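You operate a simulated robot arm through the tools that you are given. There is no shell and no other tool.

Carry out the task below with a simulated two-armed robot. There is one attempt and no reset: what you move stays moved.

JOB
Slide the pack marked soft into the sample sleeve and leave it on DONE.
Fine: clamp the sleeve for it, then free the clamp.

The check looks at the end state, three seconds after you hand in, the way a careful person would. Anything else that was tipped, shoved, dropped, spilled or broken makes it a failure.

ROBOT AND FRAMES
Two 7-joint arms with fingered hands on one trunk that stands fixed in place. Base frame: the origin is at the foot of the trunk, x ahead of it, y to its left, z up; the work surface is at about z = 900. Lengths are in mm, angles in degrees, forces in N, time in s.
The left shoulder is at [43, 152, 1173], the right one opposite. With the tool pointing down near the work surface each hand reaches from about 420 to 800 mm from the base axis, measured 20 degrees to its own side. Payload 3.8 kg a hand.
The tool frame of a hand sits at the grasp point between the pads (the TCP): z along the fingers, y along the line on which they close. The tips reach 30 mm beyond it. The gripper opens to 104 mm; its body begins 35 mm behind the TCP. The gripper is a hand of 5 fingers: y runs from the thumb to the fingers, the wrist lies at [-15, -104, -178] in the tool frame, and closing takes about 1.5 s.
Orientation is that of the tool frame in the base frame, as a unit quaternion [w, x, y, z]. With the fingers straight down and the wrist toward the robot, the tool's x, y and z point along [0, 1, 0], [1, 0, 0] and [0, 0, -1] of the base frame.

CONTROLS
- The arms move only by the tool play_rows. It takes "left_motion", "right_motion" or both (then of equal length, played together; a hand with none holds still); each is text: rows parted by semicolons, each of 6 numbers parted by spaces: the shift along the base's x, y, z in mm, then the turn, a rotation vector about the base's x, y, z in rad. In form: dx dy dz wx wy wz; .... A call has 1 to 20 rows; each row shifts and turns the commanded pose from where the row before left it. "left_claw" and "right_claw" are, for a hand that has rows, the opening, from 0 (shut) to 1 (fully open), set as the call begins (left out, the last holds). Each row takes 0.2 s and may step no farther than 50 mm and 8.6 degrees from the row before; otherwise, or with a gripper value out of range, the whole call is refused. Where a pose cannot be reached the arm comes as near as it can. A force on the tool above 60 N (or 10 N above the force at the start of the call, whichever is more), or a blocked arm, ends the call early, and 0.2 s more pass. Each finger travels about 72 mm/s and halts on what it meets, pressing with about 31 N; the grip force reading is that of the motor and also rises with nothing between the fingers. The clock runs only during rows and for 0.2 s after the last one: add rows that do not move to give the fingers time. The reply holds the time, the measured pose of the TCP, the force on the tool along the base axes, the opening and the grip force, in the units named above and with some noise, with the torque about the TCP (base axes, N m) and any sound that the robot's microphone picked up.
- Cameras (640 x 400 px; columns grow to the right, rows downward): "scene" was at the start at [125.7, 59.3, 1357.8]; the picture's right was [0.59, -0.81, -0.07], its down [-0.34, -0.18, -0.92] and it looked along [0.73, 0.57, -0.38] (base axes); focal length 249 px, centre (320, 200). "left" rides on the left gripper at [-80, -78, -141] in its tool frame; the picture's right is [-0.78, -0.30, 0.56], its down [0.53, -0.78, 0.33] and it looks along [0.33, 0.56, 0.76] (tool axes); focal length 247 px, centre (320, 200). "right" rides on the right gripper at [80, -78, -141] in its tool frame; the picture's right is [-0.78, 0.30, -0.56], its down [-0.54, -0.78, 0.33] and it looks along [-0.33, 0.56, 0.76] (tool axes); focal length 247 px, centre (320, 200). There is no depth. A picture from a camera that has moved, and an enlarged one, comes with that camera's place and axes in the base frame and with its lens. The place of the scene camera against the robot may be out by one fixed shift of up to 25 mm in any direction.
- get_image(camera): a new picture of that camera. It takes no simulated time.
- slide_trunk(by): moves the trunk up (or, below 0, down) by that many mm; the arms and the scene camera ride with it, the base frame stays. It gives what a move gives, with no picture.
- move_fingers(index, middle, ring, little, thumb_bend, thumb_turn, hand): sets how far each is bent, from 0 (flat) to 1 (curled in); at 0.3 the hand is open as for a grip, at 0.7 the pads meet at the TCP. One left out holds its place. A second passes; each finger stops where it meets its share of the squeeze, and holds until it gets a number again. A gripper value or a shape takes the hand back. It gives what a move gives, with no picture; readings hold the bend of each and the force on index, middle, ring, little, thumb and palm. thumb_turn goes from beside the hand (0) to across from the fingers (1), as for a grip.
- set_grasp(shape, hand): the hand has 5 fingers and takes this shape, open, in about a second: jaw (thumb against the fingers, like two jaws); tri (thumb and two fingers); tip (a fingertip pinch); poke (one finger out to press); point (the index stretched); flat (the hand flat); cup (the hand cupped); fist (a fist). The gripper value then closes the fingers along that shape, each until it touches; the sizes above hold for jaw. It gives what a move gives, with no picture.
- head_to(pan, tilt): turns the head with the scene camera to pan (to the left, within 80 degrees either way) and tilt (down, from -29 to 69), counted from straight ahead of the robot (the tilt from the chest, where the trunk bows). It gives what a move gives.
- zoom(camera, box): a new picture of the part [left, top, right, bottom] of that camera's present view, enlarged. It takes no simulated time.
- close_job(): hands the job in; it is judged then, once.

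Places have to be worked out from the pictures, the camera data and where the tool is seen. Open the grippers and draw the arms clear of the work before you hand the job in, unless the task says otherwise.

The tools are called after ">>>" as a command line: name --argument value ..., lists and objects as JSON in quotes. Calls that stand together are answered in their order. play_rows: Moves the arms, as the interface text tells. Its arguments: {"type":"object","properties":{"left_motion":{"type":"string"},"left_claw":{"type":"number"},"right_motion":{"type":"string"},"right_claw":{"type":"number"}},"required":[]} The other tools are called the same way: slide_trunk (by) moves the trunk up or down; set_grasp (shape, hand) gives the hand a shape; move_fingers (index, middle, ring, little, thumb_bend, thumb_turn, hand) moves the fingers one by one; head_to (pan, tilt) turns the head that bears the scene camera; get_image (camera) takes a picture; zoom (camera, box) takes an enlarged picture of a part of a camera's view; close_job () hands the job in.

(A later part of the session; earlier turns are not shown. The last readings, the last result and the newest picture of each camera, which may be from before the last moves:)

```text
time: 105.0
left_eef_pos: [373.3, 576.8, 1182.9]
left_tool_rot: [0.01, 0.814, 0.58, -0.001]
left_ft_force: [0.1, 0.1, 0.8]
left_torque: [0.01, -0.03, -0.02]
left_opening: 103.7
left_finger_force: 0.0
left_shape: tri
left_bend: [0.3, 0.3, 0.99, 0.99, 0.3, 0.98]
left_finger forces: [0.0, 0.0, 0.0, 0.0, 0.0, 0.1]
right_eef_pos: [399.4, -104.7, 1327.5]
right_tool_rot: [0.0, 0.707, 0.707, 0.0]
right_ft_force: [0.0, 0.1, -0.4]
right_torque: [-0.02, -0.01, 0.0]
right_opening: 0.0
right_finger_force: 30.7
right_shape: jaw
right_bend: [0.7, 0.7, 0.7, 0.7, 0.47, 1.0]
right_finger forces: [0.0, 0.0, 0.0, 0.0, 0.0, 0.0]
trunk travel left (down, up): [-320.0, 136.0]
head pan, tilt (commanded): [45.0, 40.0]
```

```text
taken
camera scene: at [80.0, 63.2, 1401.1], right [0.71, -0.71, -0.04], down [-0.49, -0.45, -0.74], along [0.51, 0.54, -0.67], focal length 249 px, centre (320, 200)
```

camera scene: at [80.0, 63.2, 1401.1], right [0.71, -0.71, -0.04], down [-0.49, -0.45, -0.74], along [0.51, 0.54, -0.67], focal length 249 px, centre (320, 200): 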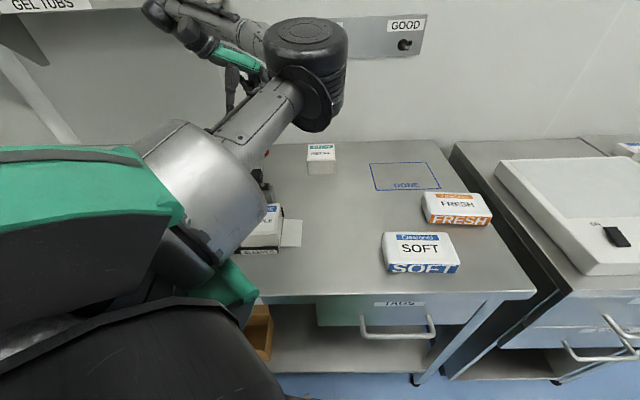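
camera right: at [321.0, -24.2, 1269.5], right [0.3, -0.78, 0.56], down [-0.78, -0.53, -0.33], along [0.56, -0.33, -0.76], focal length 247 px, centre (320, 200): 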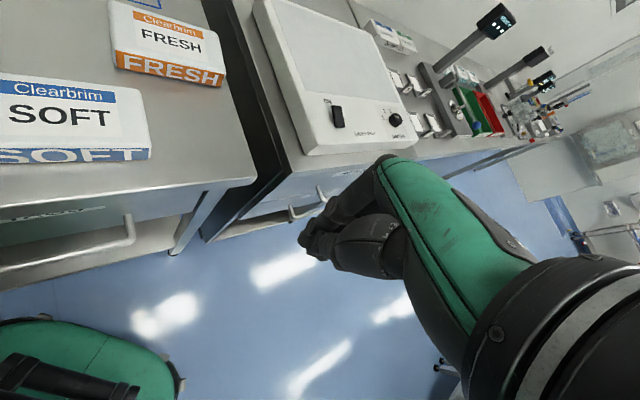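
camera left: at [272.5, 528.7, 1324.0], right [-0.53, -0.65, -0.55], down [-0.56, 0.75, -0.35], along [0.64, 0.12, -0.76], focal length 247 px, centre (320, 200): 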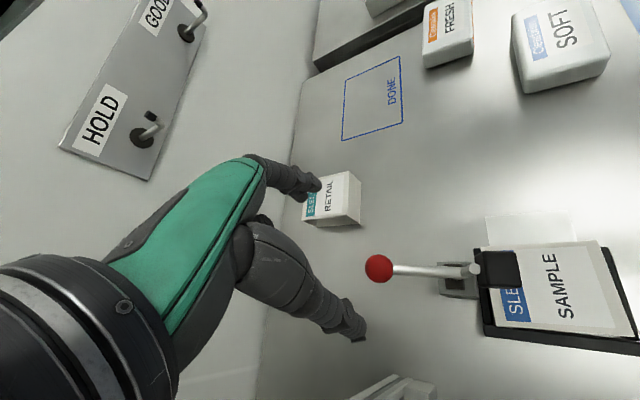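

The left camera shows ball, rod, pad and sleeve clearly; the ball is right under the hand at about (371, 576). I lower to straddle it.

>>> play_rows --left_motion "-1 0 -25 0 0 0;-1 0 -30 0 0 0;0 0 -30 0 0 0;0 0 -25 0 0 0;0 0 -15 0 0 0;0 0 0 0 0 0"

>>> get_image --camera "left"

>>> get_image --camera "scene"

```text
time: 106.5
left_eef_pos: [371.0, 577.4, 1057.7]
left_tool_rot: [0.01, 0.814, 0.581, 0.0]
left_ft_force: [-0.1, 1.1, 0.2]
left_torque: [0.01, -0.02, 0.01]
left_opening: 103.7
left_finger_force: 0.0
left_shape: tri
left_bend: [0.3, 0.3, 0.99, 0.99, 0.3, 0.98]
left_finger forces: [0.0, 0.0, 0.1, 0.1, 0.1, 0.0]
right_eef_pos: [400.3, -104.2, 1327.7]
right_tool_rot: [-0.001, 0.707, 0.707, -0.001]
right_ft_force: [-0.5, 0.5, 0.4]
right_torque: [-0.02, -0.01, -0.01]
right_opening: 0.1
right_finger_force: 30.7
right_shape: jaw
right_bend: [0.7, 0.7, 0.7, 0.7, 0.47, 1.0]
right_finger forces: [0.1, 0.0, 0.1, 0.1, 0.0, 0.0]
trunk travel left (down, up): [-320.0, 136.0]
head pan, tilt (commanded): [45.0, 40.0]
```

```text
taken
camera left: at [269.8, 529.5, 1199.3], right [-0.53, -0.65, -0.55], down [-0.56, 0.75, -0.35], along [0.64, 0.12, -0.76], focal length 247 px, centre (320, 200)
```

left: 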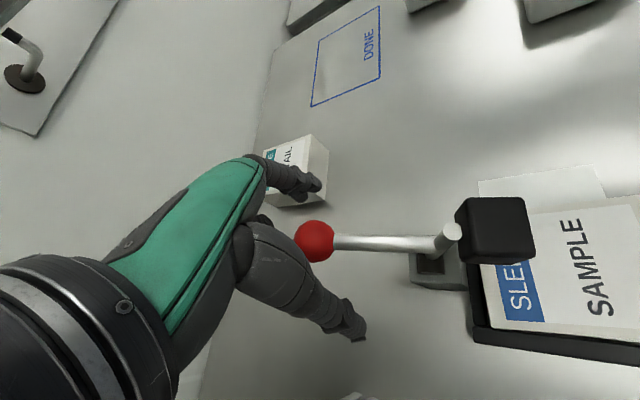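

```text
taken
camera scene: at [80.0, 63.7, 1401.1], right [0.71, -0.71, -0.04], down [-0.49, -0.45, -0.74], along [0.51, 0.54, -0.67], focal length 249 px, centre (320, 200)
```

scene: 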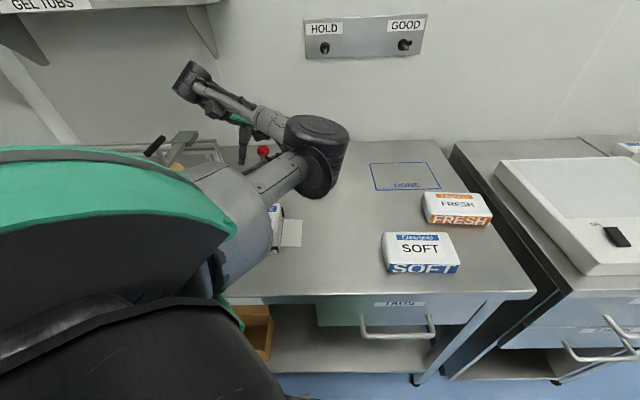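

The ball sits exactly at the grasp point. I close the tri grip on it.

>>> play_rows --left_motion "0 0 0 0 0 0;0 0 0 0 0 0;0 0 0 0 0 0;0 0 0 0 0 0;0 0 0 0 0 0;0 0 0 0 0 0;0 0 0 0 0 0" --left_claw 0.1

>>> get_image --camera "left"

```text
time: 108.0
left_eef_pos: [370.7, 577.5, 1057.9]
left_tool_rot: [0.009, 0.814, 0.58, -0.001]
left_ft_force: [0.1, 0.1, -0.3]
left_torque: [-0.01, -0.01, 0.0]
left_opening: 11.4
left_finger_force: 0.0
left_shape: tri
left_bend: [0.72, 0.63, 0.99, 0.99, 0.72, 1.0]
left_finger forces: [1.0, 0.6, 0.0, 0.0, 1.9, 0.1]
right_eef_pos: [399.4, -103.7, 1327.8]
right_tool_rot: [-0.001, 0.707, 0.707, -0.001]
right_ft_force: [0.4, 0.4, 0.5]
right_torque: [-0.01, 0.02, 0.0]
right_opening: 0.0
right_finger_force: 30.6
right_shape: jaw
right_bend: [0.7, 0.7, 0.7, 0.7, 0.47, 1.0]
right_finger forces: [0.0, 0.0, 0.0, 0.0, 0.0, 0.0]
trunk travel left (down, up): [-320.0, 136.0]
head pan, tilt (commanded): [45.0, 40.0]
```

```text
taken
camera left: at [269.8, 529.6, 1199.5], right [-0.53, -0.65, -0.55], down [-0.56, 0.75, -0.35], along [0.64, 0.12, -0.76], focal length 247 px, centre (320, 200)
```

left: 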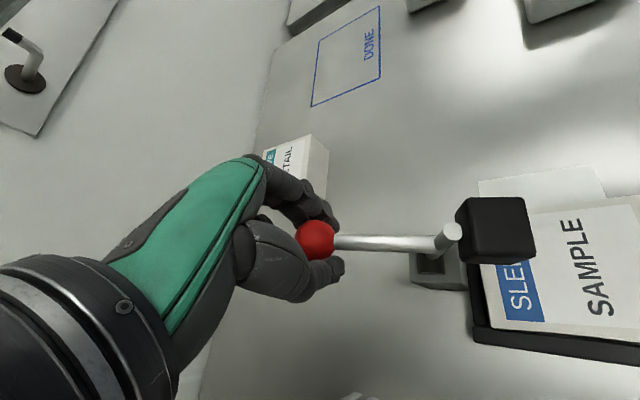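

Fingers have closed round the rod just under the ball. I grip firmly and pull the ball along its arc toward the robot, first part.

>>> play_rows --left_motion "0 0 0 0 0 0;0 0 0 0 0 0;-4.9 -4.9 6.5 0 0 0;-4.9 -4.9 6.5 0 0 0;-4.8 -4.8 4.5 0 0 0;-4.8 -4.8 4.5 0 0 0;0 0 0 0 0 0" --left_claw 0

>>> get_image --camera "left"

```text
time: 109.7
left_eef_pos: [350.4, 560.1, 1076.1]
left_tool_rot: [0.012, 0.814, 0.581, -0.004]
left_ft_force: [-11.1, -5.1, -37.0]
left_torque: [0.07, -0.26, 0.02]
left_opening: 14.5
left_finger_force: 30.5
left_shape: tri
left_bend: [0.73, 0.73, 1.0, 1.0, 0.74, 1.0]
left_finger forces: [15.1, 5.6, 0.0, 0.0, 37.0, 0.0]
right_eef_pos: [399.7, -99.9, 1328.0]
right_tool_rot: [0.001, 0.707, 0.707, -0.001]
right_ft_force: [-0.2, -0.5, 0.2]
right_torque: [-0.04, 0.03, 0.01]
right_opening: 0.0
right_finger_force: 31.1
right_shape: jaw
right_bend: [0.7, 0.7, 0.7, 0.7, 0.47, 1.0]
right_finger forces: [0.1, 0.1, 0.0, 0.0, 0.0, 0.1]
trunk travel left (down, up): [-320.0, 136.0]
head pan, tilt (commanded): [45.0, 40.0]
```

```text
taken
camera left: at [250.6, 512.3, 1218.5], right [-0.53, -0.65, -0.55], down [-0.56, 0.75, -0.35], along [0.64, 0.12, -0.76], focal length 247 px, centre (320, 200)
```

left: 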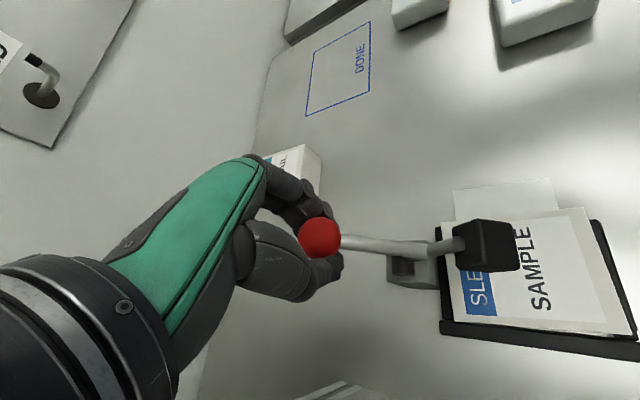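

The lever is swinging (pad descending). The 37 N downward pull says my arc is too high, so I continue with flatter, slightly lower steps.

>>> play_rows --left_motion "-2 -2 -4 0 0 0;-4 -4 -1 0 0 0;-4.5 -4.5 0.5 0 0 0;0 0 0 0 0 0"

>>> get_image --camera "left"

```text
time: 110.7
left_eef_pos: [338.7, 549.1, 1075.3]
left_tool_rot: [0.012, 0.813, 0.582, 0.001]
left_ft_force: [-7.8, 9.2, 2.4]
left_torque: [0.14, -0.02, 0.14]
left_opening: 16.8
left_finger_force: 30.9
left_shape: tri
left_bend: [0.74, 0.73, 1.0, 1.0, 0.77, 1.0]
left_finger forces: [9.8, 4.9, 0.1, 0.1, 23.9, 0.1]
right_eef_pos: [398.3, -101.6, 1328.5]
right_tool_rot: [0.001, 0.707, 0.707, 0.0]
right_ft_force: [0.4, 0.1, -0.3]
right_torque: [-0.01, -0.03, 0.02]
right_opening: 0.0
right_finger_force: 30.9
right_shape: jaw
right_bend: [0.7, 0.7, 0.7, 0.7, 0.47, 1.0]
right_finger forces: [0.0, 0.1, 0.0, 0.0, 0.1, 0.0]
trunk travel left (down, up): [-320.0, 136.0]
head pan, tilt (commanded): [45.0, 40.0]
```

```text
taken
camera left: at [238.5, 500.8, 1216.7], right [-0.52, -0.65, -0.55], down [-0.56, 0.75, -0.35], along [0.64, 0.12, -0.75], focal length 247 px, centre (320, 200)
```

left: 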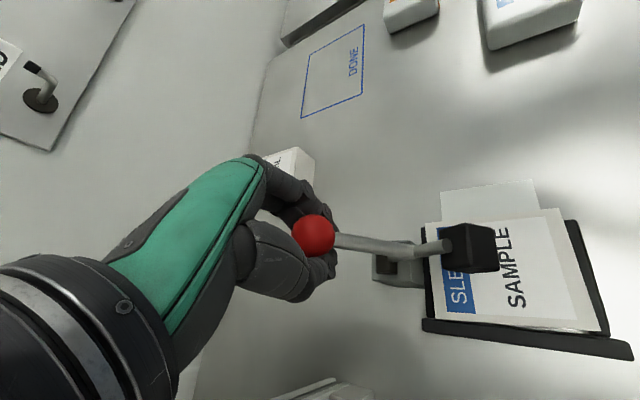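

The lever passes its top now; forces are low. I keep pulling toward the front, nearly level and then slightly downward.

>>> play_rows --left_motion "-4.5 -4.5 0.5 0 0 0;-4.5 -4.5 0 0 0 0;-4.5 -4.5 -0.5 0 0 0;-4.5 -4.5 -1 0 0 0;0 0 0 0 0 0"

>>> get_image --camera "left"

```text
time: 111.8
left_eef_pos: [321.1, 530.1, 1074.8]
left_tool_rot: [0.011, 0.814, 0.581, -0.001]
left_ft_force: [-9.4, 8.6, 6.1]
left_torque: [0.1, -0.08, 0.02]
left_opening: 16.6
left_finger_force: 31.4
left_shape: tri
left_bend: [0.74, 0.73, 1.0, 1.0, 0.79, 1.0]
left_finger forces: [10.8, 0.0, 0.0, 0.1, 25.4, 0.0]
right_eef_pos: [397.3, -102.0, 1327.7]
right_tool_rot: [0.0, 0.707, 0.707, -0.001]
right_ft_force: [-0.7, 0.0, -0.9]
right_torque: [0.02, 0.0, 0.0]
right_opening: 0.0
right_finger_force: 30.6
right_shape: jaw
right_bend: [0.7, 0.7, 0.7, 0.7, 0.47, 1.0]
right_finger forces: [0.0, 0.0, 0.0, 0.0, 0.0, 0.0]
trunk travel left (down, up): [-320.0, 136.0]
head pan, tilt (commanded): [45.0, 40.0]
```

```text
taken
camera left: at [219.7, 481.8, 1215.6], right [-0.53, -0.65, -0.55], down [-0.56, 0.75, -0.35], along [0.64, 0.12, -0.76], focal length 247 px, centre (320, 200)
```

left: 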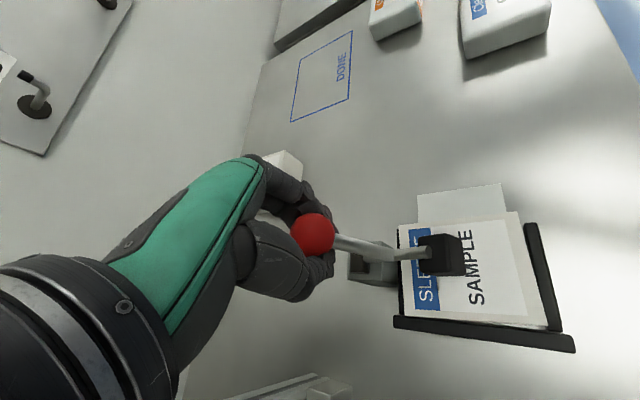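

Pad keeps lowering onto the sleeve. I continue the pull with slight downward motion.

>>> play_rows --left_motion "-4.5 -4.5 -1.5 0 0 0;-4.5 -4.5 -2 0 0 0;-4.5 -4.5 -2.5 0 0 0;-4 -4 -3 0 0 0;0 0 0 0 0 0"

>>> get_image --camera "left"

```text
time: 113.0
left_eef_pos: [302.6, 512.8, 1064.6]
left_tool_rot: [0.011, 0.814, 0.581, 0.0]
left_ft_force: [-12.7, 9.5, 1.4]
left_torque: [0.05, -0.34, 0.07]
left_opening: 17.1
left_finger_force: 30.4
left_shape: tri
left_bend: [0.74, 0.74, 1.0, 1.0, 0.79, 1.0]
left_finger forces: [12.8, 0.1, 0.1, 0.0, 24.5, 0.0]
right_eef_pos: [397.6, -101.6, 1328.6]
right_tool_rot: [0.001, 0.707, 0.707, 0.0]
right_ft_force: [0.3, -0.2, -0.4]
right_torque: [0.0, 0.02, 0.01]
right_opening: 0.0
right_finger_force: 30.7
right_shape: jaw
right_bend: [0.7, 0.7, 0.7, 0.7, 0.47, 1.0]
right_finger forces: [0.0, 0.0, 0.0, 0.1, 0.0, 0.0]
trunk travel left (down, up): [-320.0, 136.0]
head pan, tilt (commanded): [45.0, 40.0]
```

```text
taken
camera left: at [202.0, 465.1, 1206.1], right [-0.53, -0.65, -0.55], down [-0.56, 0.75, -0.35], along [0.64, 0.12, -0.76], focal length 247 px, centre (320, 200)
```

left: 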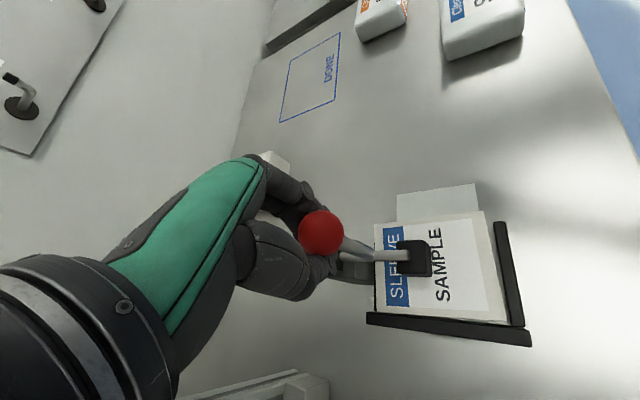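

The pad is close to the sleeve's top. I continue in small steps watching for the contact force.

>>> play_rows --left_motion "-3 -3 -2.5 0 0 0;-3 -3 -2.5 0 0 0;0 0 0 0 0 0"

>>> zoom --camera "left" --box '[280, 170, 540, 360]'

```text
time: 113.8
left_eef_pos: [301.7, 509.1, 1062.3]
left_tool_rot: [0.009, 0.814, 0.58, 0.005]
left_ft_force: [5.7, 33.3, 32.7]
left_torque: [0.2, -0.43, 0.11]
left_opening: 18.6
left_finger_force: 31.4
left_shape: tri
left_bend: [0.74, 0.73, 1.0, 1.0, 0.81, 1.0]
left_finger forces: [23.3, 0.1, 0.1, 0.0, 17.2, 0.0]
right_eef_pos: [398.7, -100.9, 1329.4]
right_tool_rot: [0.0, 0.707, 0.707, -0.001]
right_ft_force: [0.2, -0.2, 0.9]
right_torque: [-0.03, 0.0, 0.03]
right_opening: 0.3
right_finger_force: 30.4
right_shape: jaw
right_bend: [0.7, 0.7, 0.7, 0.7, 0.47, 1.0]
right_finger forces: [0.1, 0.1, 0.0, 0.0, 0.1, 0.0]
trunk travel left (down, up): [-320.0, 136.0]
head pan, tilt (commanded): [45.0, 40.0]
```

```text
2.11 times, centred on (410, 265) of left
camera zoom: at [198.5, 460.7, 1202.1], right [-0.52, -0.64, -0.56], down [-0.55, 0.76, -0.35], along [0.65, 0.13, -0.75], focal length 520 px, centre (130, 63)
```

zoom: 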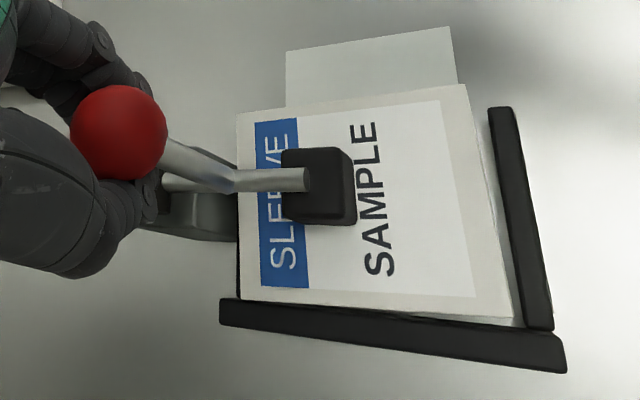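

The pad has met the sleeve (force up to ~45 N). I press just a little further to make sure the clamp sets, listening for a click.

>>> play_rows --left_motion "-1.5 -1.5 -1 0 0 0;-1 -1 -1 0 0 0;0 0 0 0 0 0"

>>> zoom --camera "left" --box '[280, 170, 540, 360]'

```text
time: 114.7
left_eef_pos: [297.3, 506.0, 1059.3]
left_tool_rot: [0.01, 0.814, 0.581, 0.004]
left_ft_force: [10.2, 33.7, 31.6]
left_torque: [0.24, -0.38, 0.06]
left_opening: 18.2
left_finger_force: 31.0
left_shape: tri
left_bend: [0.74, 0.74, 1.0, 1.0, 0.82, 1.0]
left_finger forces: [15.0, 0.0, 0.0, 0.0, 48.1, 0.0]
right_eef_pos: [400.0, -100.9, 1328.3]
right_tool_rot: [0.001, 0.707, 0.707, -0.001]
right_ft_force: [-1.0, 0.4, -0.6]
right_torque: [-0.01, -0.03, -0.02]
right_opening: 0.0
right_finger_force: 30.9
right_shape: jaw
right_bend: [0.7, 0.7, 0.7, 0.7, 0.47, 1.0]
right_finger forces: [0.0, 0.0, 0.1, 0.1, 0.1, 0.0]
trunk travel left (down, up): [-320.0, 136.0]
head pan, tilt (commanded): [45.0, 40.0]
```

```text
2.11 times, centred on (410, 265) of left
camera zoom: at [196.6, 457.8, 1199.6], right [-0.52, -0.64, -0.56], down [-0.55, 0.75, -0.35], along [0.65, 0.13, -0.75], focal length 520 px, centre (130, 63)
```

zoom: 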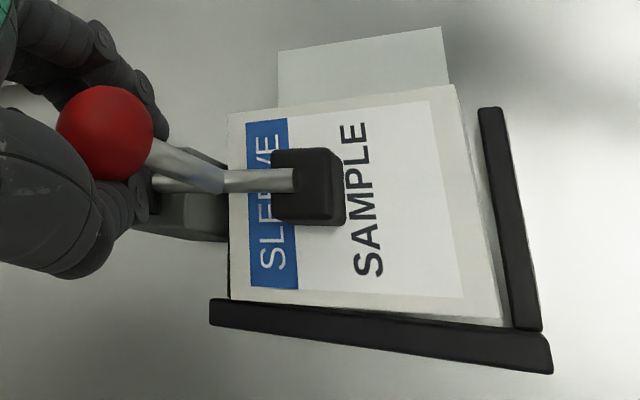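

The pad doesn't move further: it bears on the sleeve. I open the fingers and check that the clamp stays down.

>>> play_rows --left_motion "0 0 0 0 0 0;0 0 0 0 0 0;0 0 0 0 0 0;0 0 0 0 0 0;0 0 0 0 0 0;0 0 0 0 0 0;0 0 0 0 0 0" --left_claw 1

>>> get_image --camera "left"

```text
time: 116.2
left_eef_pos: [296.5, 502.8, 1058.5]
left_tool_rot: [0.01, 0.814, 0.581, 0.0]
left_ft_force: [0.6, -0.4, -0.1]
left_torque: [-0.02, 0.02, -0.02]
left_opening: 103.3
left_finger_force: 0.1
left_shape: tri
left_bend: [0.3, 0.3, 0.99, 0.99, 0.3, 0.98]
left_finger forces: [0.0, 0.1, 0.0, 0.1, 0.0, 0.0]
right_eef_pos: [400.0, -104.5, 1327.3]
right_tool_rot: [-0.001, 0.707, 0.707, -0.001]
right_ft_force: [-0.2, 0.2, 0.1]
right_torque: [0.02, 0.0, 0.01]
right_opening: 0.0
right_finger_force: 30.6
right_shape: jaw
right_bend: [0.7, 0.7, 0.7, 0.7, 0.47, 1.0]
right_finger forces: [0.1, 0.1, 0.0, 0.1, 0.0, 0.1]
trunk travel left (down, up): [-320.0, 136.0]
head pan, tilt (commanded): [45.0, 40.0]
```

```text
taken
camera left: at [196.4, 454.2, 1199.9], right [-0.53, -0.65, -0.55], down [-0.56, 0.75, -0.35], along [0.64, 0.12, -0.76], focal length 247 px, centre (320, 200)
```

left: 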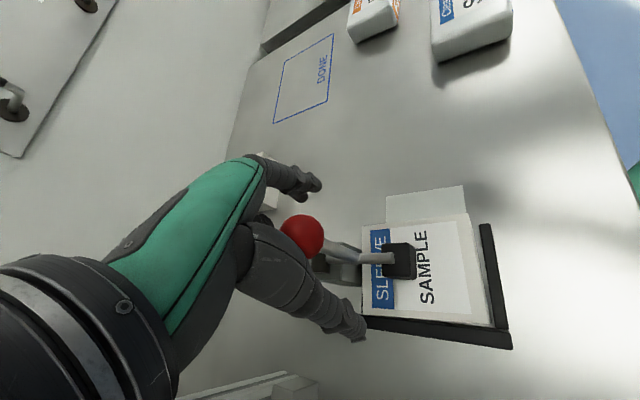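

The clamp holds. I raise the hand carefully off the ball.

>>> play_rows --left_motion "0 0 5 0 0 0;0 0 10 0 0 0;0 0 20 0 0 0;0 0 30 0 0 0;0 0 30 0 0 0;0 0 20 0 0 0;0 0 0 0 0 0"

>>> get_image --camera "left"

>>> get_image --camera "scene"

```text
time: 117.8
left_eef_pos: [297.6, 502.2, 1173.5]
left_tool_rot: [0.01, 0.814, 0.58, -0.002]
left_ft_force: [0.2, 0.0, -0.3]
left_torque: [0.0, 0.02, 0.0]
left_opening: 103.9
left_finger_force: 0.1
left_shape: tri
left_bend: [0.3, 0.3, 0.99, 0.99, 0.3, 0.98]
left_finger forces: [0.1, 0.0, 0.0, 0.0, 0.1, 0.0]
right_eef_pos: [399.9, -104.5, 1327.3]
right_tool_rot: [0.0, 0.707, 0.707, -0.001]
right_ft_force: [0.4, -0.6, 0.7]
right_torque: [0.03, 0.01, -0.03]
right_opening: 0.0
right_finger_force: 31.3
right_shape: jaw
right_bend: [0.7, 0.7, 0.7, 0.7, 0.47, 1.0]
right_finger forces: [0.0, 0.0, 0.0, 0.0, 0.0, 0.0]
trunk travel left (down, up): [-320.0, 136.0]
head pan, tilt (commanded): [45.0, 40.0]
```

```text
taken
camera left: at [196.7, 454.9, 1315.0], right [-0.53, -0.65, -0.55], down [-0.56, 0.75, -0.35], along [0.64, 0.12, -0.76], focal length 247 px, centre (320, 200)
```

left: 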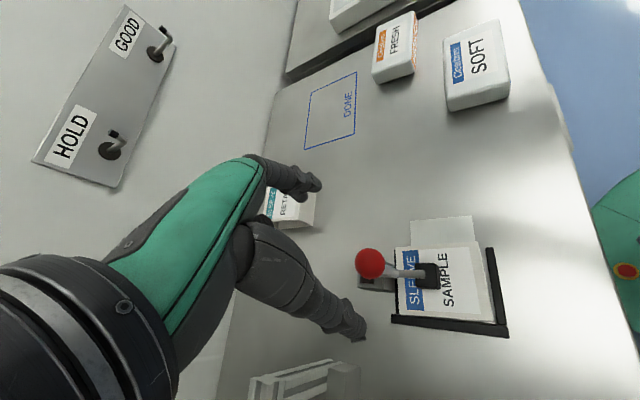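

```text
taken
camera scene: at [80.2, 64.0, 1401.0], right [0.71, -0.71, -0.04], down [-0.49, -0.45, -0.74], along [0.51, 0.54, -0.67], focal length 249 px, centre (320, 200)
```

scene: 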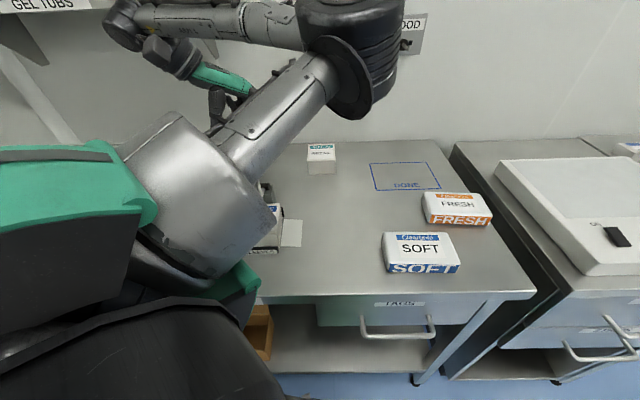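

Clamp is closed and holding. I zoom in on the sleeve to get its exact pose for the insertion.

>>> zoom --camera "left" --box '[350, 205, 520, 345]'

>>> zoom --camera "left" --box '[430, 10, 520, 120]'

```text
2.86 times, centred on (435, 275) of left
camera zoom: at [196.7, 454.9, 1315.0], right [-0.53, -0.65, -0.55], down [-0.56, 0.75, -0.35], along [0.64, 0.12, -0.76], focal length 706 px, centre (-9, -14)
```

zoom: 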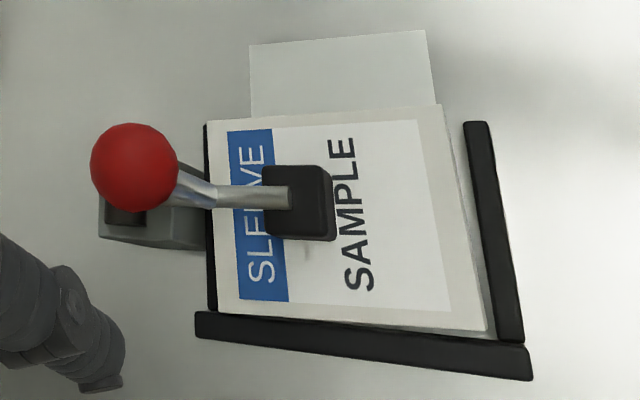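

```text
3.64 times, centred on (475, 65) of left
camera zoom: at [196.7, 454.9, 1315.0], right [-0.53, -0.65, -0.55], down [-0.56, 0.75, -0.35], along [0.64, 0.12, -0.76], focal length 898 px, centre (-244, 691)
```

zoom: 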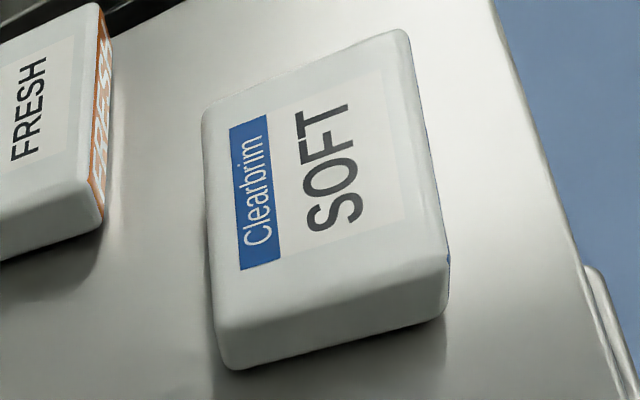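

The sleeve opening faces right at r≈−103, centered at d≈522 (yaw about +1.5°), clamped. Next I park the left arm up-left out of the way while getting the right hand into "tri".

>>> play_rows --left_motion "5 0 10 0 0 -0.134;10 0 10 0 0 -0.134;10 0 10 0 0 -0.134;10 3 10 0 0 -0.134;10 3 10 0 0 -0.134;10 3 10 0 0 -0.134;10 3 5 0 0 -0.134;10 3 5 0 0 -0.134;5 3 5 0 0 -0.134;5 3 0 0 0 -0.134;0 0 0 0 0 0"

>>> set_grasp --hand "right" --shape "tri"

>>> get_image --camera "scene"

```text
time: 120.2
left_eef_pos: [381.9, 524.3, 1248.4]
left_tool_rot: [0.008, 0.999, -0.051, -0.007]
left_ft_force: [-0.5, 0.9, -0.2]
left_torque: [-0.01, 0.0, 0.0]
left_opening: 103.9
left_finger_force: 0.0
left_shape: tri
left_bend: [0.3, 0.3, 0.99, 0.99, 0.3, 0.98]
left_finger forces: [0.0, 0.0, 0.0, 0.0, 0.0, 0.1]
right_eef_pos: [400.0, -104.2, 1328.0]
right_tool_rot: [-0.001, 0.708, 0.707, -0.001]
right_ft_force: [-0.1, 0.0, -0.5]
right_torque: [0.0, -0.01, 0.03]
right_opening: 0.2
right_finger_force: 31.4
right_shape: jaw
right_bend: [0.7, 0.7, 0.7, 0.7, 0.47, 1.0]
right_finger forces: [0.0, 0.1, 0.0, 0.1, 0.0, 0.0]
trunk travel left (down, up): [-320.0, 136.0]
head pan, tilt (commanded): [45.0, 40.0]
```

```text
time: 121.2
left_eef_pos: [381.4, 524.0, 1247.8]
left_tool_rot: [0.007, 0.999, -0.051, -0.007]
left_ft_force: [0.3, 0.0, -0.8]
left_torque: [-0.01, -0.01, -0.01]
left_opening: 103.7
left_finger_force: 0.0
left_shape: tri
left_bend: [0.3, 0.3, 0.99, 0.99, 0.3, 0.98]
left_finger forces: [0.1, 0.0, 0.0, 0.0, 0.0, 0.0]
right_eef_pos: [399.2, -104.2, 1327.4]
right_tool_rot: [-0.001, 0.707, 0.707, 0.0]
right_ft_force: [0.1, -1.0, -0.5]
right_torque: [-0.03, -0.01, 0.01]
right_opening: 103.5
right_finger_force: 0.0
right_shape: tri
right_bend: [0.3, 0.3, 0.99, 0.99, 0.3, 0.98]
right_finger forces: [0.0, 0.0, 0.0, 0.0, 0.0, 0.1]
trunk travel left (down, up): [-320.0, 136.0]
head pan, tilt (commanded): [45.0, 40.0]
```

```text
taken
camera scene: at [80.1, 63.9, 1401.1], right [0.71, -0.71, -0.04], down [-0.49, -0.45, -0.74], along [0.51, 0.54, -0.67], focal length 249 px, centre (320, 200)
```

scene: 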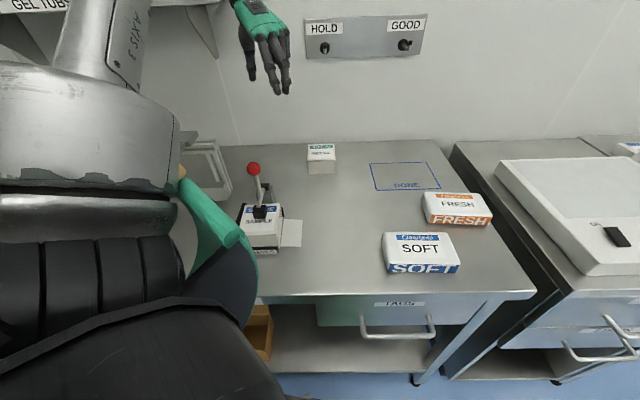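

Now I bring the right hand over SOFT: yaw about 42° to match the pack, then roll it 45° so the fingers point down-left (hand stays to the right during insertion).

>>> slide_trunk --by 30

>>> play_rows --right_motion "10 25 -15 0 0 0.122;10 30 -20 0 0 0.122;10 30 -20 0 0 0.122;15 30 -20 0 0 0.122;15 30 -20 0 0 0.122;15 30 -20 0 0 0.122;5 10 -10 0.0973 0.0876 0;5 10 -10 0.0973 0.0876 0;5 10 -10 0.0973 0.0876 0;5 10 -10 0.0973 0.0876 0;0 7 -10 0.0973 0.0876 0;0 7 -10 0.0973 0.0876 0;0 0 0 0 0 0"

>>> get_image --camera "scene"

>>> get_image --camera "right"

```text
time: 121.9
left_eef_pos: [381.8, 523.5, 1278.8]
left_tool_rot: [0.007, 0.999, -0.05, -0.007]
left_ft_force: [-0.9, 0.5, 0.4]
left_torque: [-0.01, -0.03, 0.02]
left_opening: 103.7
left_finger_force: 0.1
left_shape: tri
left_bend: [0.3, 0.3, 0.99, 0.99, 0.3, 0.98]
left_finger forces: [0.0, 0.1, 0.0, 0.0, 0.0, 0.1]
right_eef_pos: [399.6, -103.8, 1358.0]
right_tool_rot: [-0.001, 0.708, 0.706, -0.001]
right_ft_force: [0.0, 0.2, 0.1]
right_torque: [0.0, -0.05, 0.03]
right_opening: 103.6
right_finger_force: 0.0
right_shape: tri
right_bend: [0.3, 0.3, 0.99, 0.99, 0.3, 0.98]
right_finger forces: [0.0, 0.1, 0.1, 0.1, 0.0, 0.0]
trunk travel left (down, up): [-350.0, 106.0]
head pan, tilt (commanded): [45.0, 40.0]
```

```text
time: 124.7
left_eef_pos: [382.4, 523.5, 1277.4]
left_tool_rot: [0.009, 0.999, -0.051, -0.006]
left_ft_force: [-0.8, -0.4, 0.3]
left_torque: [0.03, -0.02, 0.01]
left_opening: 103.6
left_finger_force: 0.1
left_shape: tri
left_bend: [0.3, 0.3, 0.99, 0.99, 0.3, 0.98]
left_finger forces: [0.0, 0.1, 0.1, 0.1, 0.0, 0.0]
right_eef_pos: [493.4, 125.1, 1183.7]
right_tool_rot: [-0.352, 0.375, 0.843, 0.155]
right_ft_force: [0.2, -0.3, -0.6]
right_torque: [0.02, 0.01, 0.01]
right_opening: 103.8
right_finger_force: 0.1
right_shape: tri
right_bend: [0.3, 0.3, 0.99, 0.99, 0.3, 0.98]
right_finger forces: [0.0, 0.0, 0.0, 0.1, 0.0, 0.0]
trunk travel left (down, up): [-350.0, 106.0]
head pan, tilt (commanded): [45.0, 40.0]
```

```text
taken
camera scene: at [71.7, 64.1, 1433.3], right [0.71, -0.71, -0.02], down [-0.48, -0.45, -0.75], along [0.52, 0.54, -0.66], focal length 249 px, centre (320, 200)
```

scene: 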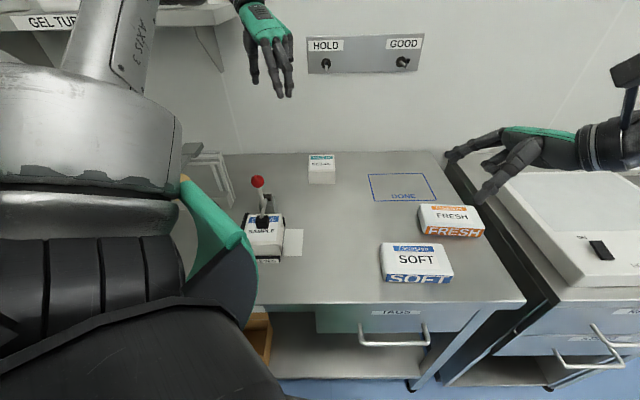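

```text
taken
camera right: at [465.1, 40.2, 1339.7], right [0.85, -0.5, -0.16], down [-0.48, -0.63, -0.61], along [0.21, 0.6, -0.78], focal length 247 px, centre (320, 200)
```

right: 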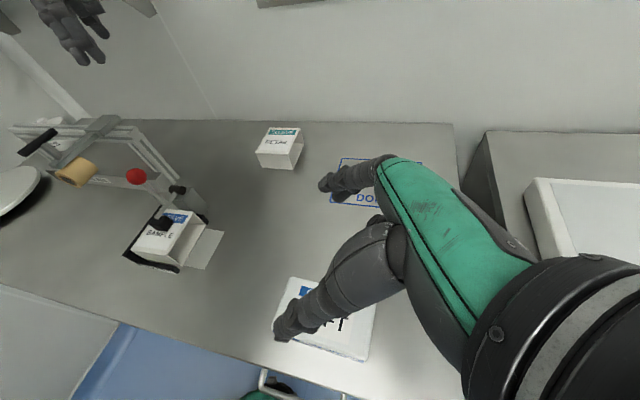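

The rolled pose is reached exactly. Before picking, I test with the empty hand (at safe height) whether this pose can reach the insertion end point near r≈−40…−73.

>>> play_rows --right_motion "-10 25 -10 0 0 0;-18 32 -15 0 0 0;-20 35 -20 0 0 0;-20 35 -20 0 0 0.03;-20 35 -20 0 0 0.03;-20 35 -20 0 0 0.02;-20 35 -15 0 0 0;-14 25 -10 0 0 0;-10 15 0 0 0 0;0 0 0 0 0 0"

>>> get_image --camera "scene"

>>> get_image --camera "right"

```text
time: 126.9
left_eef_pos: [382.2, 523.4, 1278.0]
left_tool_rot: [0.007, 0.999, -0.05, -0.007]
left_ft_force: [0.9, 0.2, -0.3]
left_torque: [-0.01, 0.03, 0.01]
left_opening: 103.5
left_finger_force: 0.0
left_shape: tri
left_bend: [0.3, 0.3, 0.99, 0.99, 0.3, 0.98]
left_finger forces: [0.0, 0.0, 0.0, 0.0, 0.0, 0.0]
right_eef_pos: [343.1, 397.7, 1051.9]
right_tool_rot: [-0.356, 0.342, 0.858, 0.14]
right_ft_force: [-0.9, 0.8, 0.0]
right_torque: [0.0, 0.01, 0.0]
right_opening: 103.7
right_finger_force: 0.1
right_shape: tri
right_bend: [0.3, 0.3, 0.99, 0.99, 0.3, 0.98]
right_finger forces: [0.0, 0.0, 0.1, 0.0, 0.0, 0.1]
trunk travel left (down, up): [-350.0, 106.0]
head pan, tilt (commanded): [45.0, 40.0]
```

```text
taken
camera scene: at [72.0, 63.9, 1433.3], right [0.71, -0.71, -0.02], down [-0.48, -0.45, -0.75], along [0.52, 0.54, -0.66], focal length 249 px, centre (320, 200)
```

scene: 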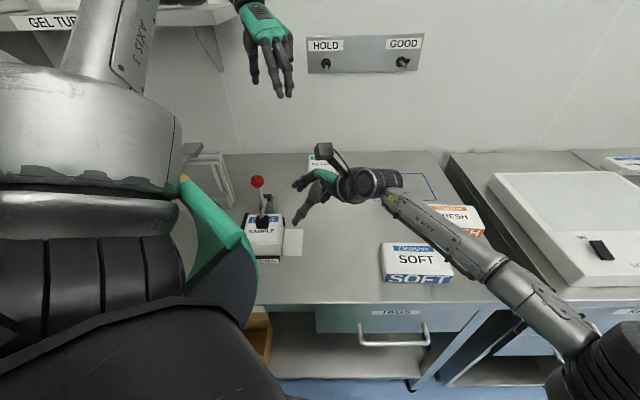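

```text
taken
camera right: at [320.0, 310.5, 1208.9], right [0.89, -0.43, -0.16], down [-0.43, -0.66, -0.61], along [0.16, 0.61, -0.78], focal length 247 px, centre (320, 200)
```

right: 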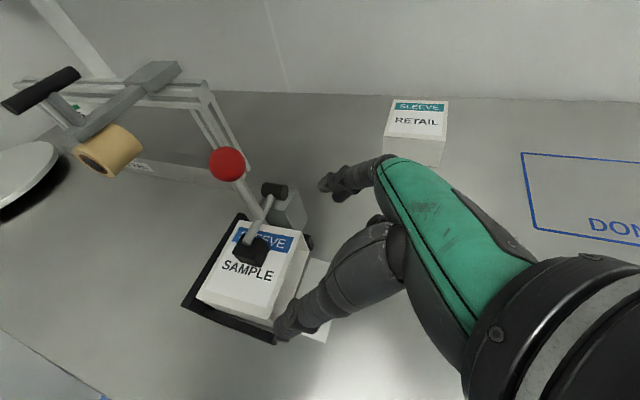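

The rolled right hand reaches (343, 398) easily and sees the sleeve and clamp well. I return over SOFT and descend to hover above its right end.

>>> play_rows --right_motion "14 -25 10 0 0 0;20 -35 15 0 0 0;20 -35 15 0 0 -0.03;20 -35 10 0 0 -0.03;20 -35 5 0 0 -0.02;20 -35 0 0 0 0;20 -35 -10 0 0 0;16 -30 -15 0 0 0;0 -8 -15 0 0 0;0 0 0 0 0 0"

>>> get_image --camera "right"

>>> zoom --camera "scene" --box '[340, 150, 520, 310]'

```text
time: 129.1
left_eef_pos: [381.4, 524.8, 1278.4]
left_tool_rot: [0.008, 0.999, -0.051, -0.007]
left_ft_force: [-0.1, 0.5, 0.0]
left_torque: [0.0, -0.03, 0.0]
left_opening: 103.8
left_finger_force: 0.0
left_shape: tri
left_bend: [0.3, 0.3, 0.99, 0.99, 0.3, 0.98]
left_finger forces: [0.1, 0.0, 0.0, 0.0, 0.0, 0.1]
right_eef_pos: [491.9, 121.9, 1067.7]
right_tool_rot: [-0.35, 0.377, 0.844, 0.154]
right_ft_force: [-0.2, 0.1, -0.2]
right_torque: [0.0, -0.03, -0.01]
right_opening: 103.9
right_finger_force: 0.1
right_shape: tri
right_bend: [0.3, 0.3, 0.99, 0.99, 0.3, 0.98]
right_finger forces: [0.1, 0.1, 0.1, 0.0, 0.0, 0.0]
trunk travel left (down, up): [-350.0, 106.0]
head pan, tilt (commanded): [45.0, 40.0]
```

```text
taken
camera right: at [463.1, 39.3, 1224.7], right [0.85, -0.5, -0.16], down [-0.48, -0.63, -0.61], along [0.21, 0.59, -0.78], focal length 247 px, centre (320, 200)
```

right: 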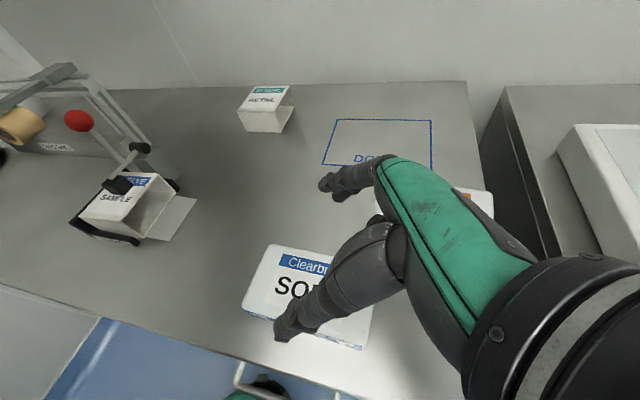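

```text
2.50 times, centred on (430, 230) of scene
camera zoom: at [71.8, 64.3, 1433.3], right [0.71, -0.71, -0.02], down [-0.48, -0.45, -0.75], along [0.52, 0.54, -0.66], focal length 623 px, centre (45, 125)
```

zoom: 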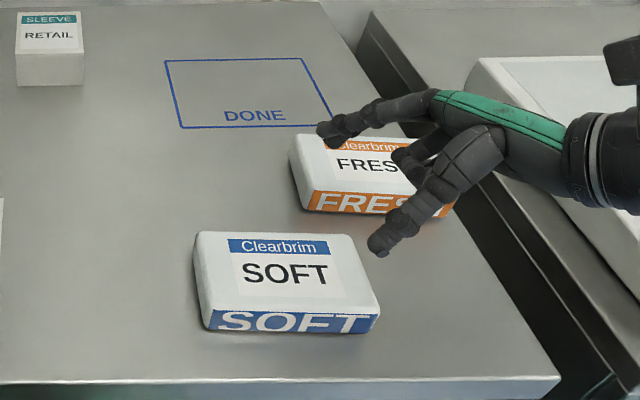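

The pack's pose matches my estimate. I center and lower the open hand over the pack's right end, stopping just above final height.

>>> play_rows --right_motion "1 1.3 -25 0 0 0;1 1.3 -30 0 0 0;0 0 -30 0 0 0;0 0 -25 0 0 0;0 0 0 0 0 0"

>>> get_image --camera "right"

>>> zoom --camera "scene" --box '[340, 150, 520, 310]'

```text
time: 130.3
left_eef_pos: [382.9, 524.6, 1277.6]
left_tool_rot: [0.008, 0.999, -0.05, -0.007]
left_ft_force: [0.8, 0.5, 0.6]
left_torque: [0.02, 0.0, 0.0]
left_opening: 103.7
left_finger_force: 0.0
left_shape: tri
left_bend: [0.3, 0.3, 0.99, 0.99, 0.3, 0.98]
left_finger forces: [0.0, 0.0, 0.1, 0.1, 0.0, 0.0]
right_eef_pos: [495.3, 126.6, 1012.2]
right_tool_rot: [-0.35, 0.378, 0.843, 0.154]
right_ft_force: [-0.1, -0.1, -0.8]
right_torque: [0.0, 0.01, 0.02]
right_opening: 103.8
right_finger_force: 0.1
right_shape: tri
right_bend: [0.3, 0.3, 0.99, 0.99, 0.3, 0.98]
right_finger forces: [0.0, 0.0, 0.1, 0.0, 0.1, 0.0]
right hand out of reach, approached as far as the arm can: row 3, 4
trunk travel left (down, up): [-350.0, 106.0]
head pan, tilt (commanded): [45.0, 40.0]
```

```text
taken
camera right: at [465.8, 42.8, 1169.7], right [0.85, -0.5, -0.16], down [-0.48, -0.63, -0.61], along [0.21, 0.59, -0.78], focal length 247 px, centre (320, 200)
```

right: 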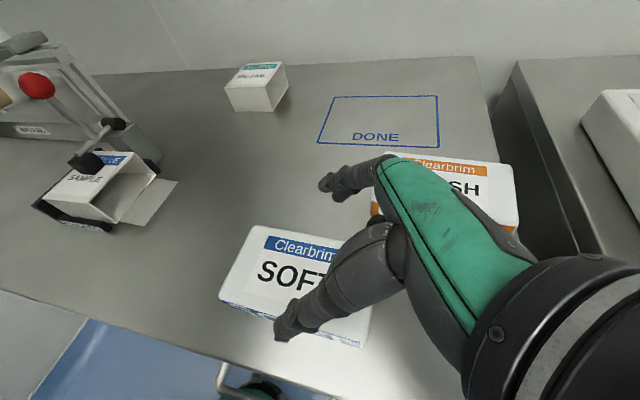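

```text
2.50 times, centred on (430, 230) of scene
camera zoom: at [72.0, 64.1, 1433.3], right [0.71, -0.71, -0.02], down [-0.48, -0.45, -0.75], along [0.52, 0.54, -0.66], focal length 623 px, centre (45, 125)
```

zoom: 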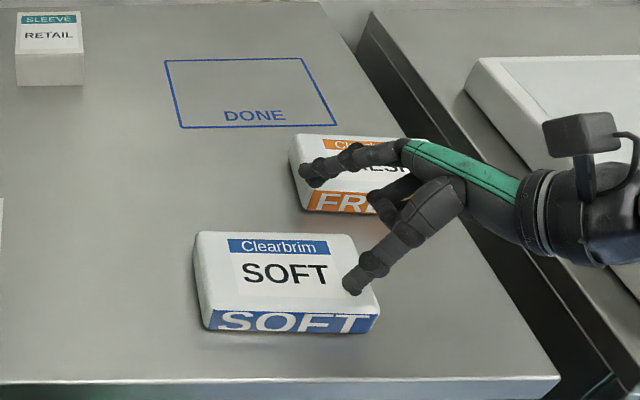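

The arm can't go lower at this trunk height, so I lower the trunk by 60 mm (hands ride down with it) and check.

>>> slide_trunk --by -60

>>> get_image --camera "right"

>>> zoom --camera "scene" --box '[350, 150, 530, 310]'

```text
time: 131.3
left_eef_pos: [380.6, 523.0, 1218.9]
left_tool_rot: [0.008, 0.999, -0.051, -0.006]
left_ft_force: [0.1, 0.1, 0.5]
left_torque: [0.01, 0.0, 0.0]
left_opening: 103.7
left_finger_force: 0.0
left_shape: tri
left_bend: [0.3, 0.3, 0.99, 0.99, 0.3, 0.98]
left_finger forces: [0.0, 0.2, 0.1, 0.0, 0.0, 0.1]
right_eef_pos: [494.3, 126.6, 956.7]
right_tool_rot: [-0.348, 0.375, 0.844, 0.159]
right_ft_force: [3.1, -0.2, 19.6]
right_torque: [-0.09, -0.81, 0.03]
right_opening: 103.9
right_finger_force: 0.1
right_shape: tri
right_bend: [0.3, 0.3, 0.99, 0.99, 0.3, 0.98]
right_finger forces: [0.0, 0.0, 19.3, 0.1, 0.0, 0.0]
trunk travel left (down, up): [-290.0, 166.0]
head pan, tilt (commanded): [45.0, 40.0]
```

```text
taken
camera right: at [464.1, 41.8, 1112.9], right [0.85, -0.5, -0.15], down [-0.48, -0.62, -0.62], along [0.21, 0.6, -0.77], focal length 247 px, centre (320, 200)
```

right: 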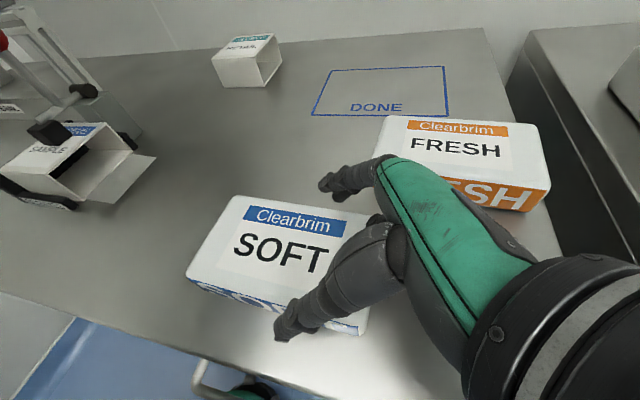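

```text
2.50 times, centred on (440, 230) of scene
camera zoom: at [88.0, 63.1, 1368.7], right [0.71, -0.71, -0.05], down [-0.51, -0.45, -0.73], along [0.49, 0.54, -0.68], focal length 623 px, centre (20, 125)
```

zoom: 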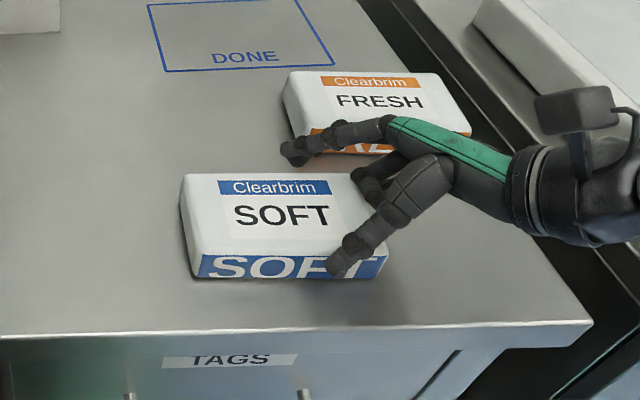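

The curled ring finger has landed on the pack's top (19 N). I lift off at once and shift about 18 mm toward the pack's right end so that the folded fingers pass beyond it.

>>> play_rows --right_motion "0 0 10 0 0 0;0 0 15 0 0 0;6 -6.7 0 0 0 0;6 -6.7 0 0 0 0;0 0 0 0 0 0"

>>> get_image --camera "right"

>>> zoom --camera "scene" --box '[350, 150, 530, 310]'

```text
time: 132.5
left_eef_pos: [382.3, 524.2, 1218.0]
left_tool_rot: [0.009, 0.999, -0.051, -0.007]
left_ft_force: [0.0, 0.3, 0.4]
left_torque: [-0.01, -0.02, -0.01]
left_opening: 103.6
left_finger_force: 0.0
left_shape: tri
left_bend: [0.3, 0.3, 0.99, 0.99, 0.3, 0.98]
left_finger forces: [0.0, 0.0, 0.0, 0.1, 0.1, 0.0]
right_eef_pos: [504.9, 114.2, 978.2]
right_tool_rot: [-0.35, 0.377, 0.844, 0.154]
right_ft_force: [-0.8, -0.5, 0.7]
right_torque: [0.01, 0.0, 0.01]
right_opening: 103.8
right_finger_force: 0.0
right_shape: tri
right_bend: [0.3, 0.3, 0.99, 0.99, 0.3, 0.98]
right_finger forces: [0.1, 0.0, 0.0, 0.0, 0.0, 0.0]
trunk travel left (down, up): [-290.0, 166.0]
head pan, tilt (commanded): [45.0, 40.0]
```

```text
taken
camera right: at [477.1, 29.0, 1135.0], right [0.85, -0.5, -0.16], down [-0.48, -0.63, -0.61], along [0.21, 0.59, -0.78], focal length 247 px, centre (320, 200)
```

right: 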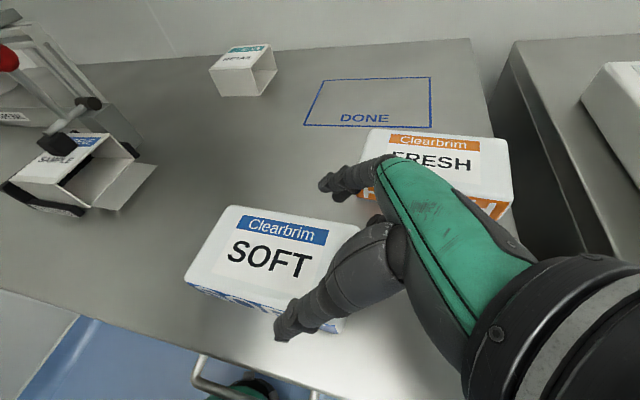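

```text
2.50 times, centred on (440, 230) of scene
camera zoom: at [90.1, 64.0, 1368.4], right [0.71, -0.71, -0.05], down [-0.51, -0.45, -0.73], along [0.49, 0.54, -0.68], focal length 623 px, centre (20, 125)
```

zoom: 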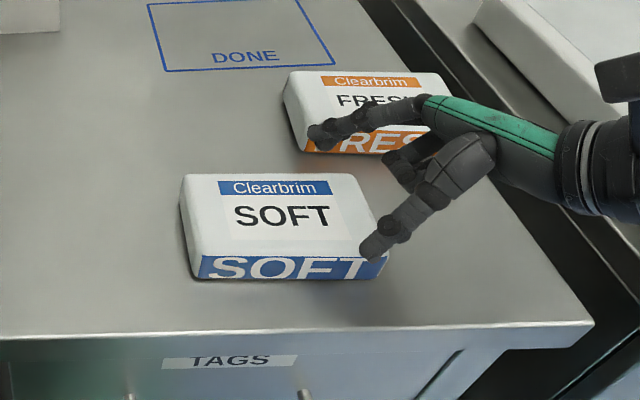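

I check whether the pack shifted from that touch, with a closer zoom.

>>> zoom --camera "right" --box '[170, 190, 370, 340]'

```text
2.67 times, centred on (270, 265) of right
camera zoom: at [477.1, 29.0, 1135.0], right [0.85, -0.5, -0.16], down [-0.48, -0.63, -0.61], along [0.21, 0.59, -0.78], focal length 659 px, centre (453, 27)
```

zoom: 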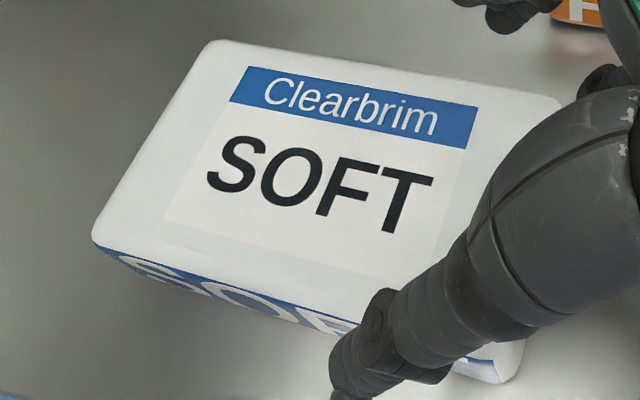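

The pack has not moved (center ≈ (464, 156), axis −47°). I fine-adjust and lower with the folded fingers beyond the pack's end.

>>> play_rows --right_motion "1 -4.5 0 0 0 0;0 0 -12 0 0 0;0 0 -12 0 0 0;0 0 0 0 0 0"

>>> zoom --camera "scene" --box '[380, 170, 520, 290]'

```text
time: 133.5
left_eef_pos: [382.7, 524.4, 1218.3]
left_tool_rot: [0.007, 0.999, -0.051, -0.006]
left_ft_force: [-0.7, -0.5, 0.8]
left_torque: [0.01, -0.01, -0.04]
left_opening: 103.8
left_finger_force: 0.1
left_shape: tri
left_bend: [0.3, 0.3, 0.99, 0.99, 0.3, 0.98]
left_finger forces: [0.0, 0.0, 0.0, 0.0, 0.0, 0.0]
right_eef_pos: [507.8, 108.6, 954.5]
right_tool_rot: [-0.35, 0.377, 0.843, 0.154]
right_ft_force: [0.5, 0.1, 0.0]
right_torque: [-0.05, 0.01, 0.0]
right_opening: 103.7
right_finger_force: 0.1
right_shape: tri
right_bend: [0.3, 0.3, 0.99, 0.99, 0.3, 0.98]
right_finger forces: [0.0, 0.0, 0.0, 0.1, 0.0, 0.0]
trunk travel left (down, up): [-290.0, 166.0]
head pan, tilt (commanded): [45.0, 40.0]
```

```text
3.33 times, centred on (450, 230) of scene
camera zoom: at [90.3, 63.8, 1368.4], right [0.71, -0.71, -0.05], down [-0.51, -0.45, -0.73], along [0.49, 0.54, -0.68], focal length 831 px, centre (-113, 100)
```

zoom: 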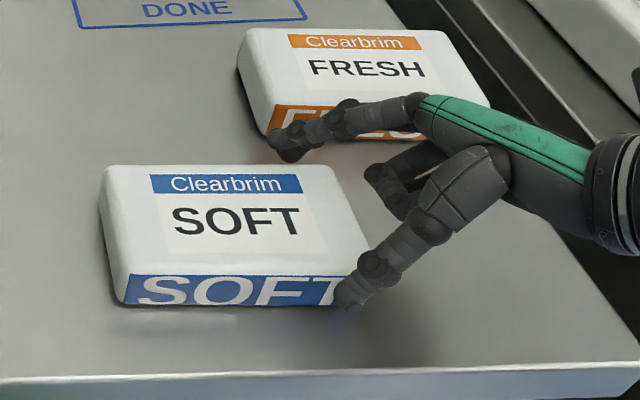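

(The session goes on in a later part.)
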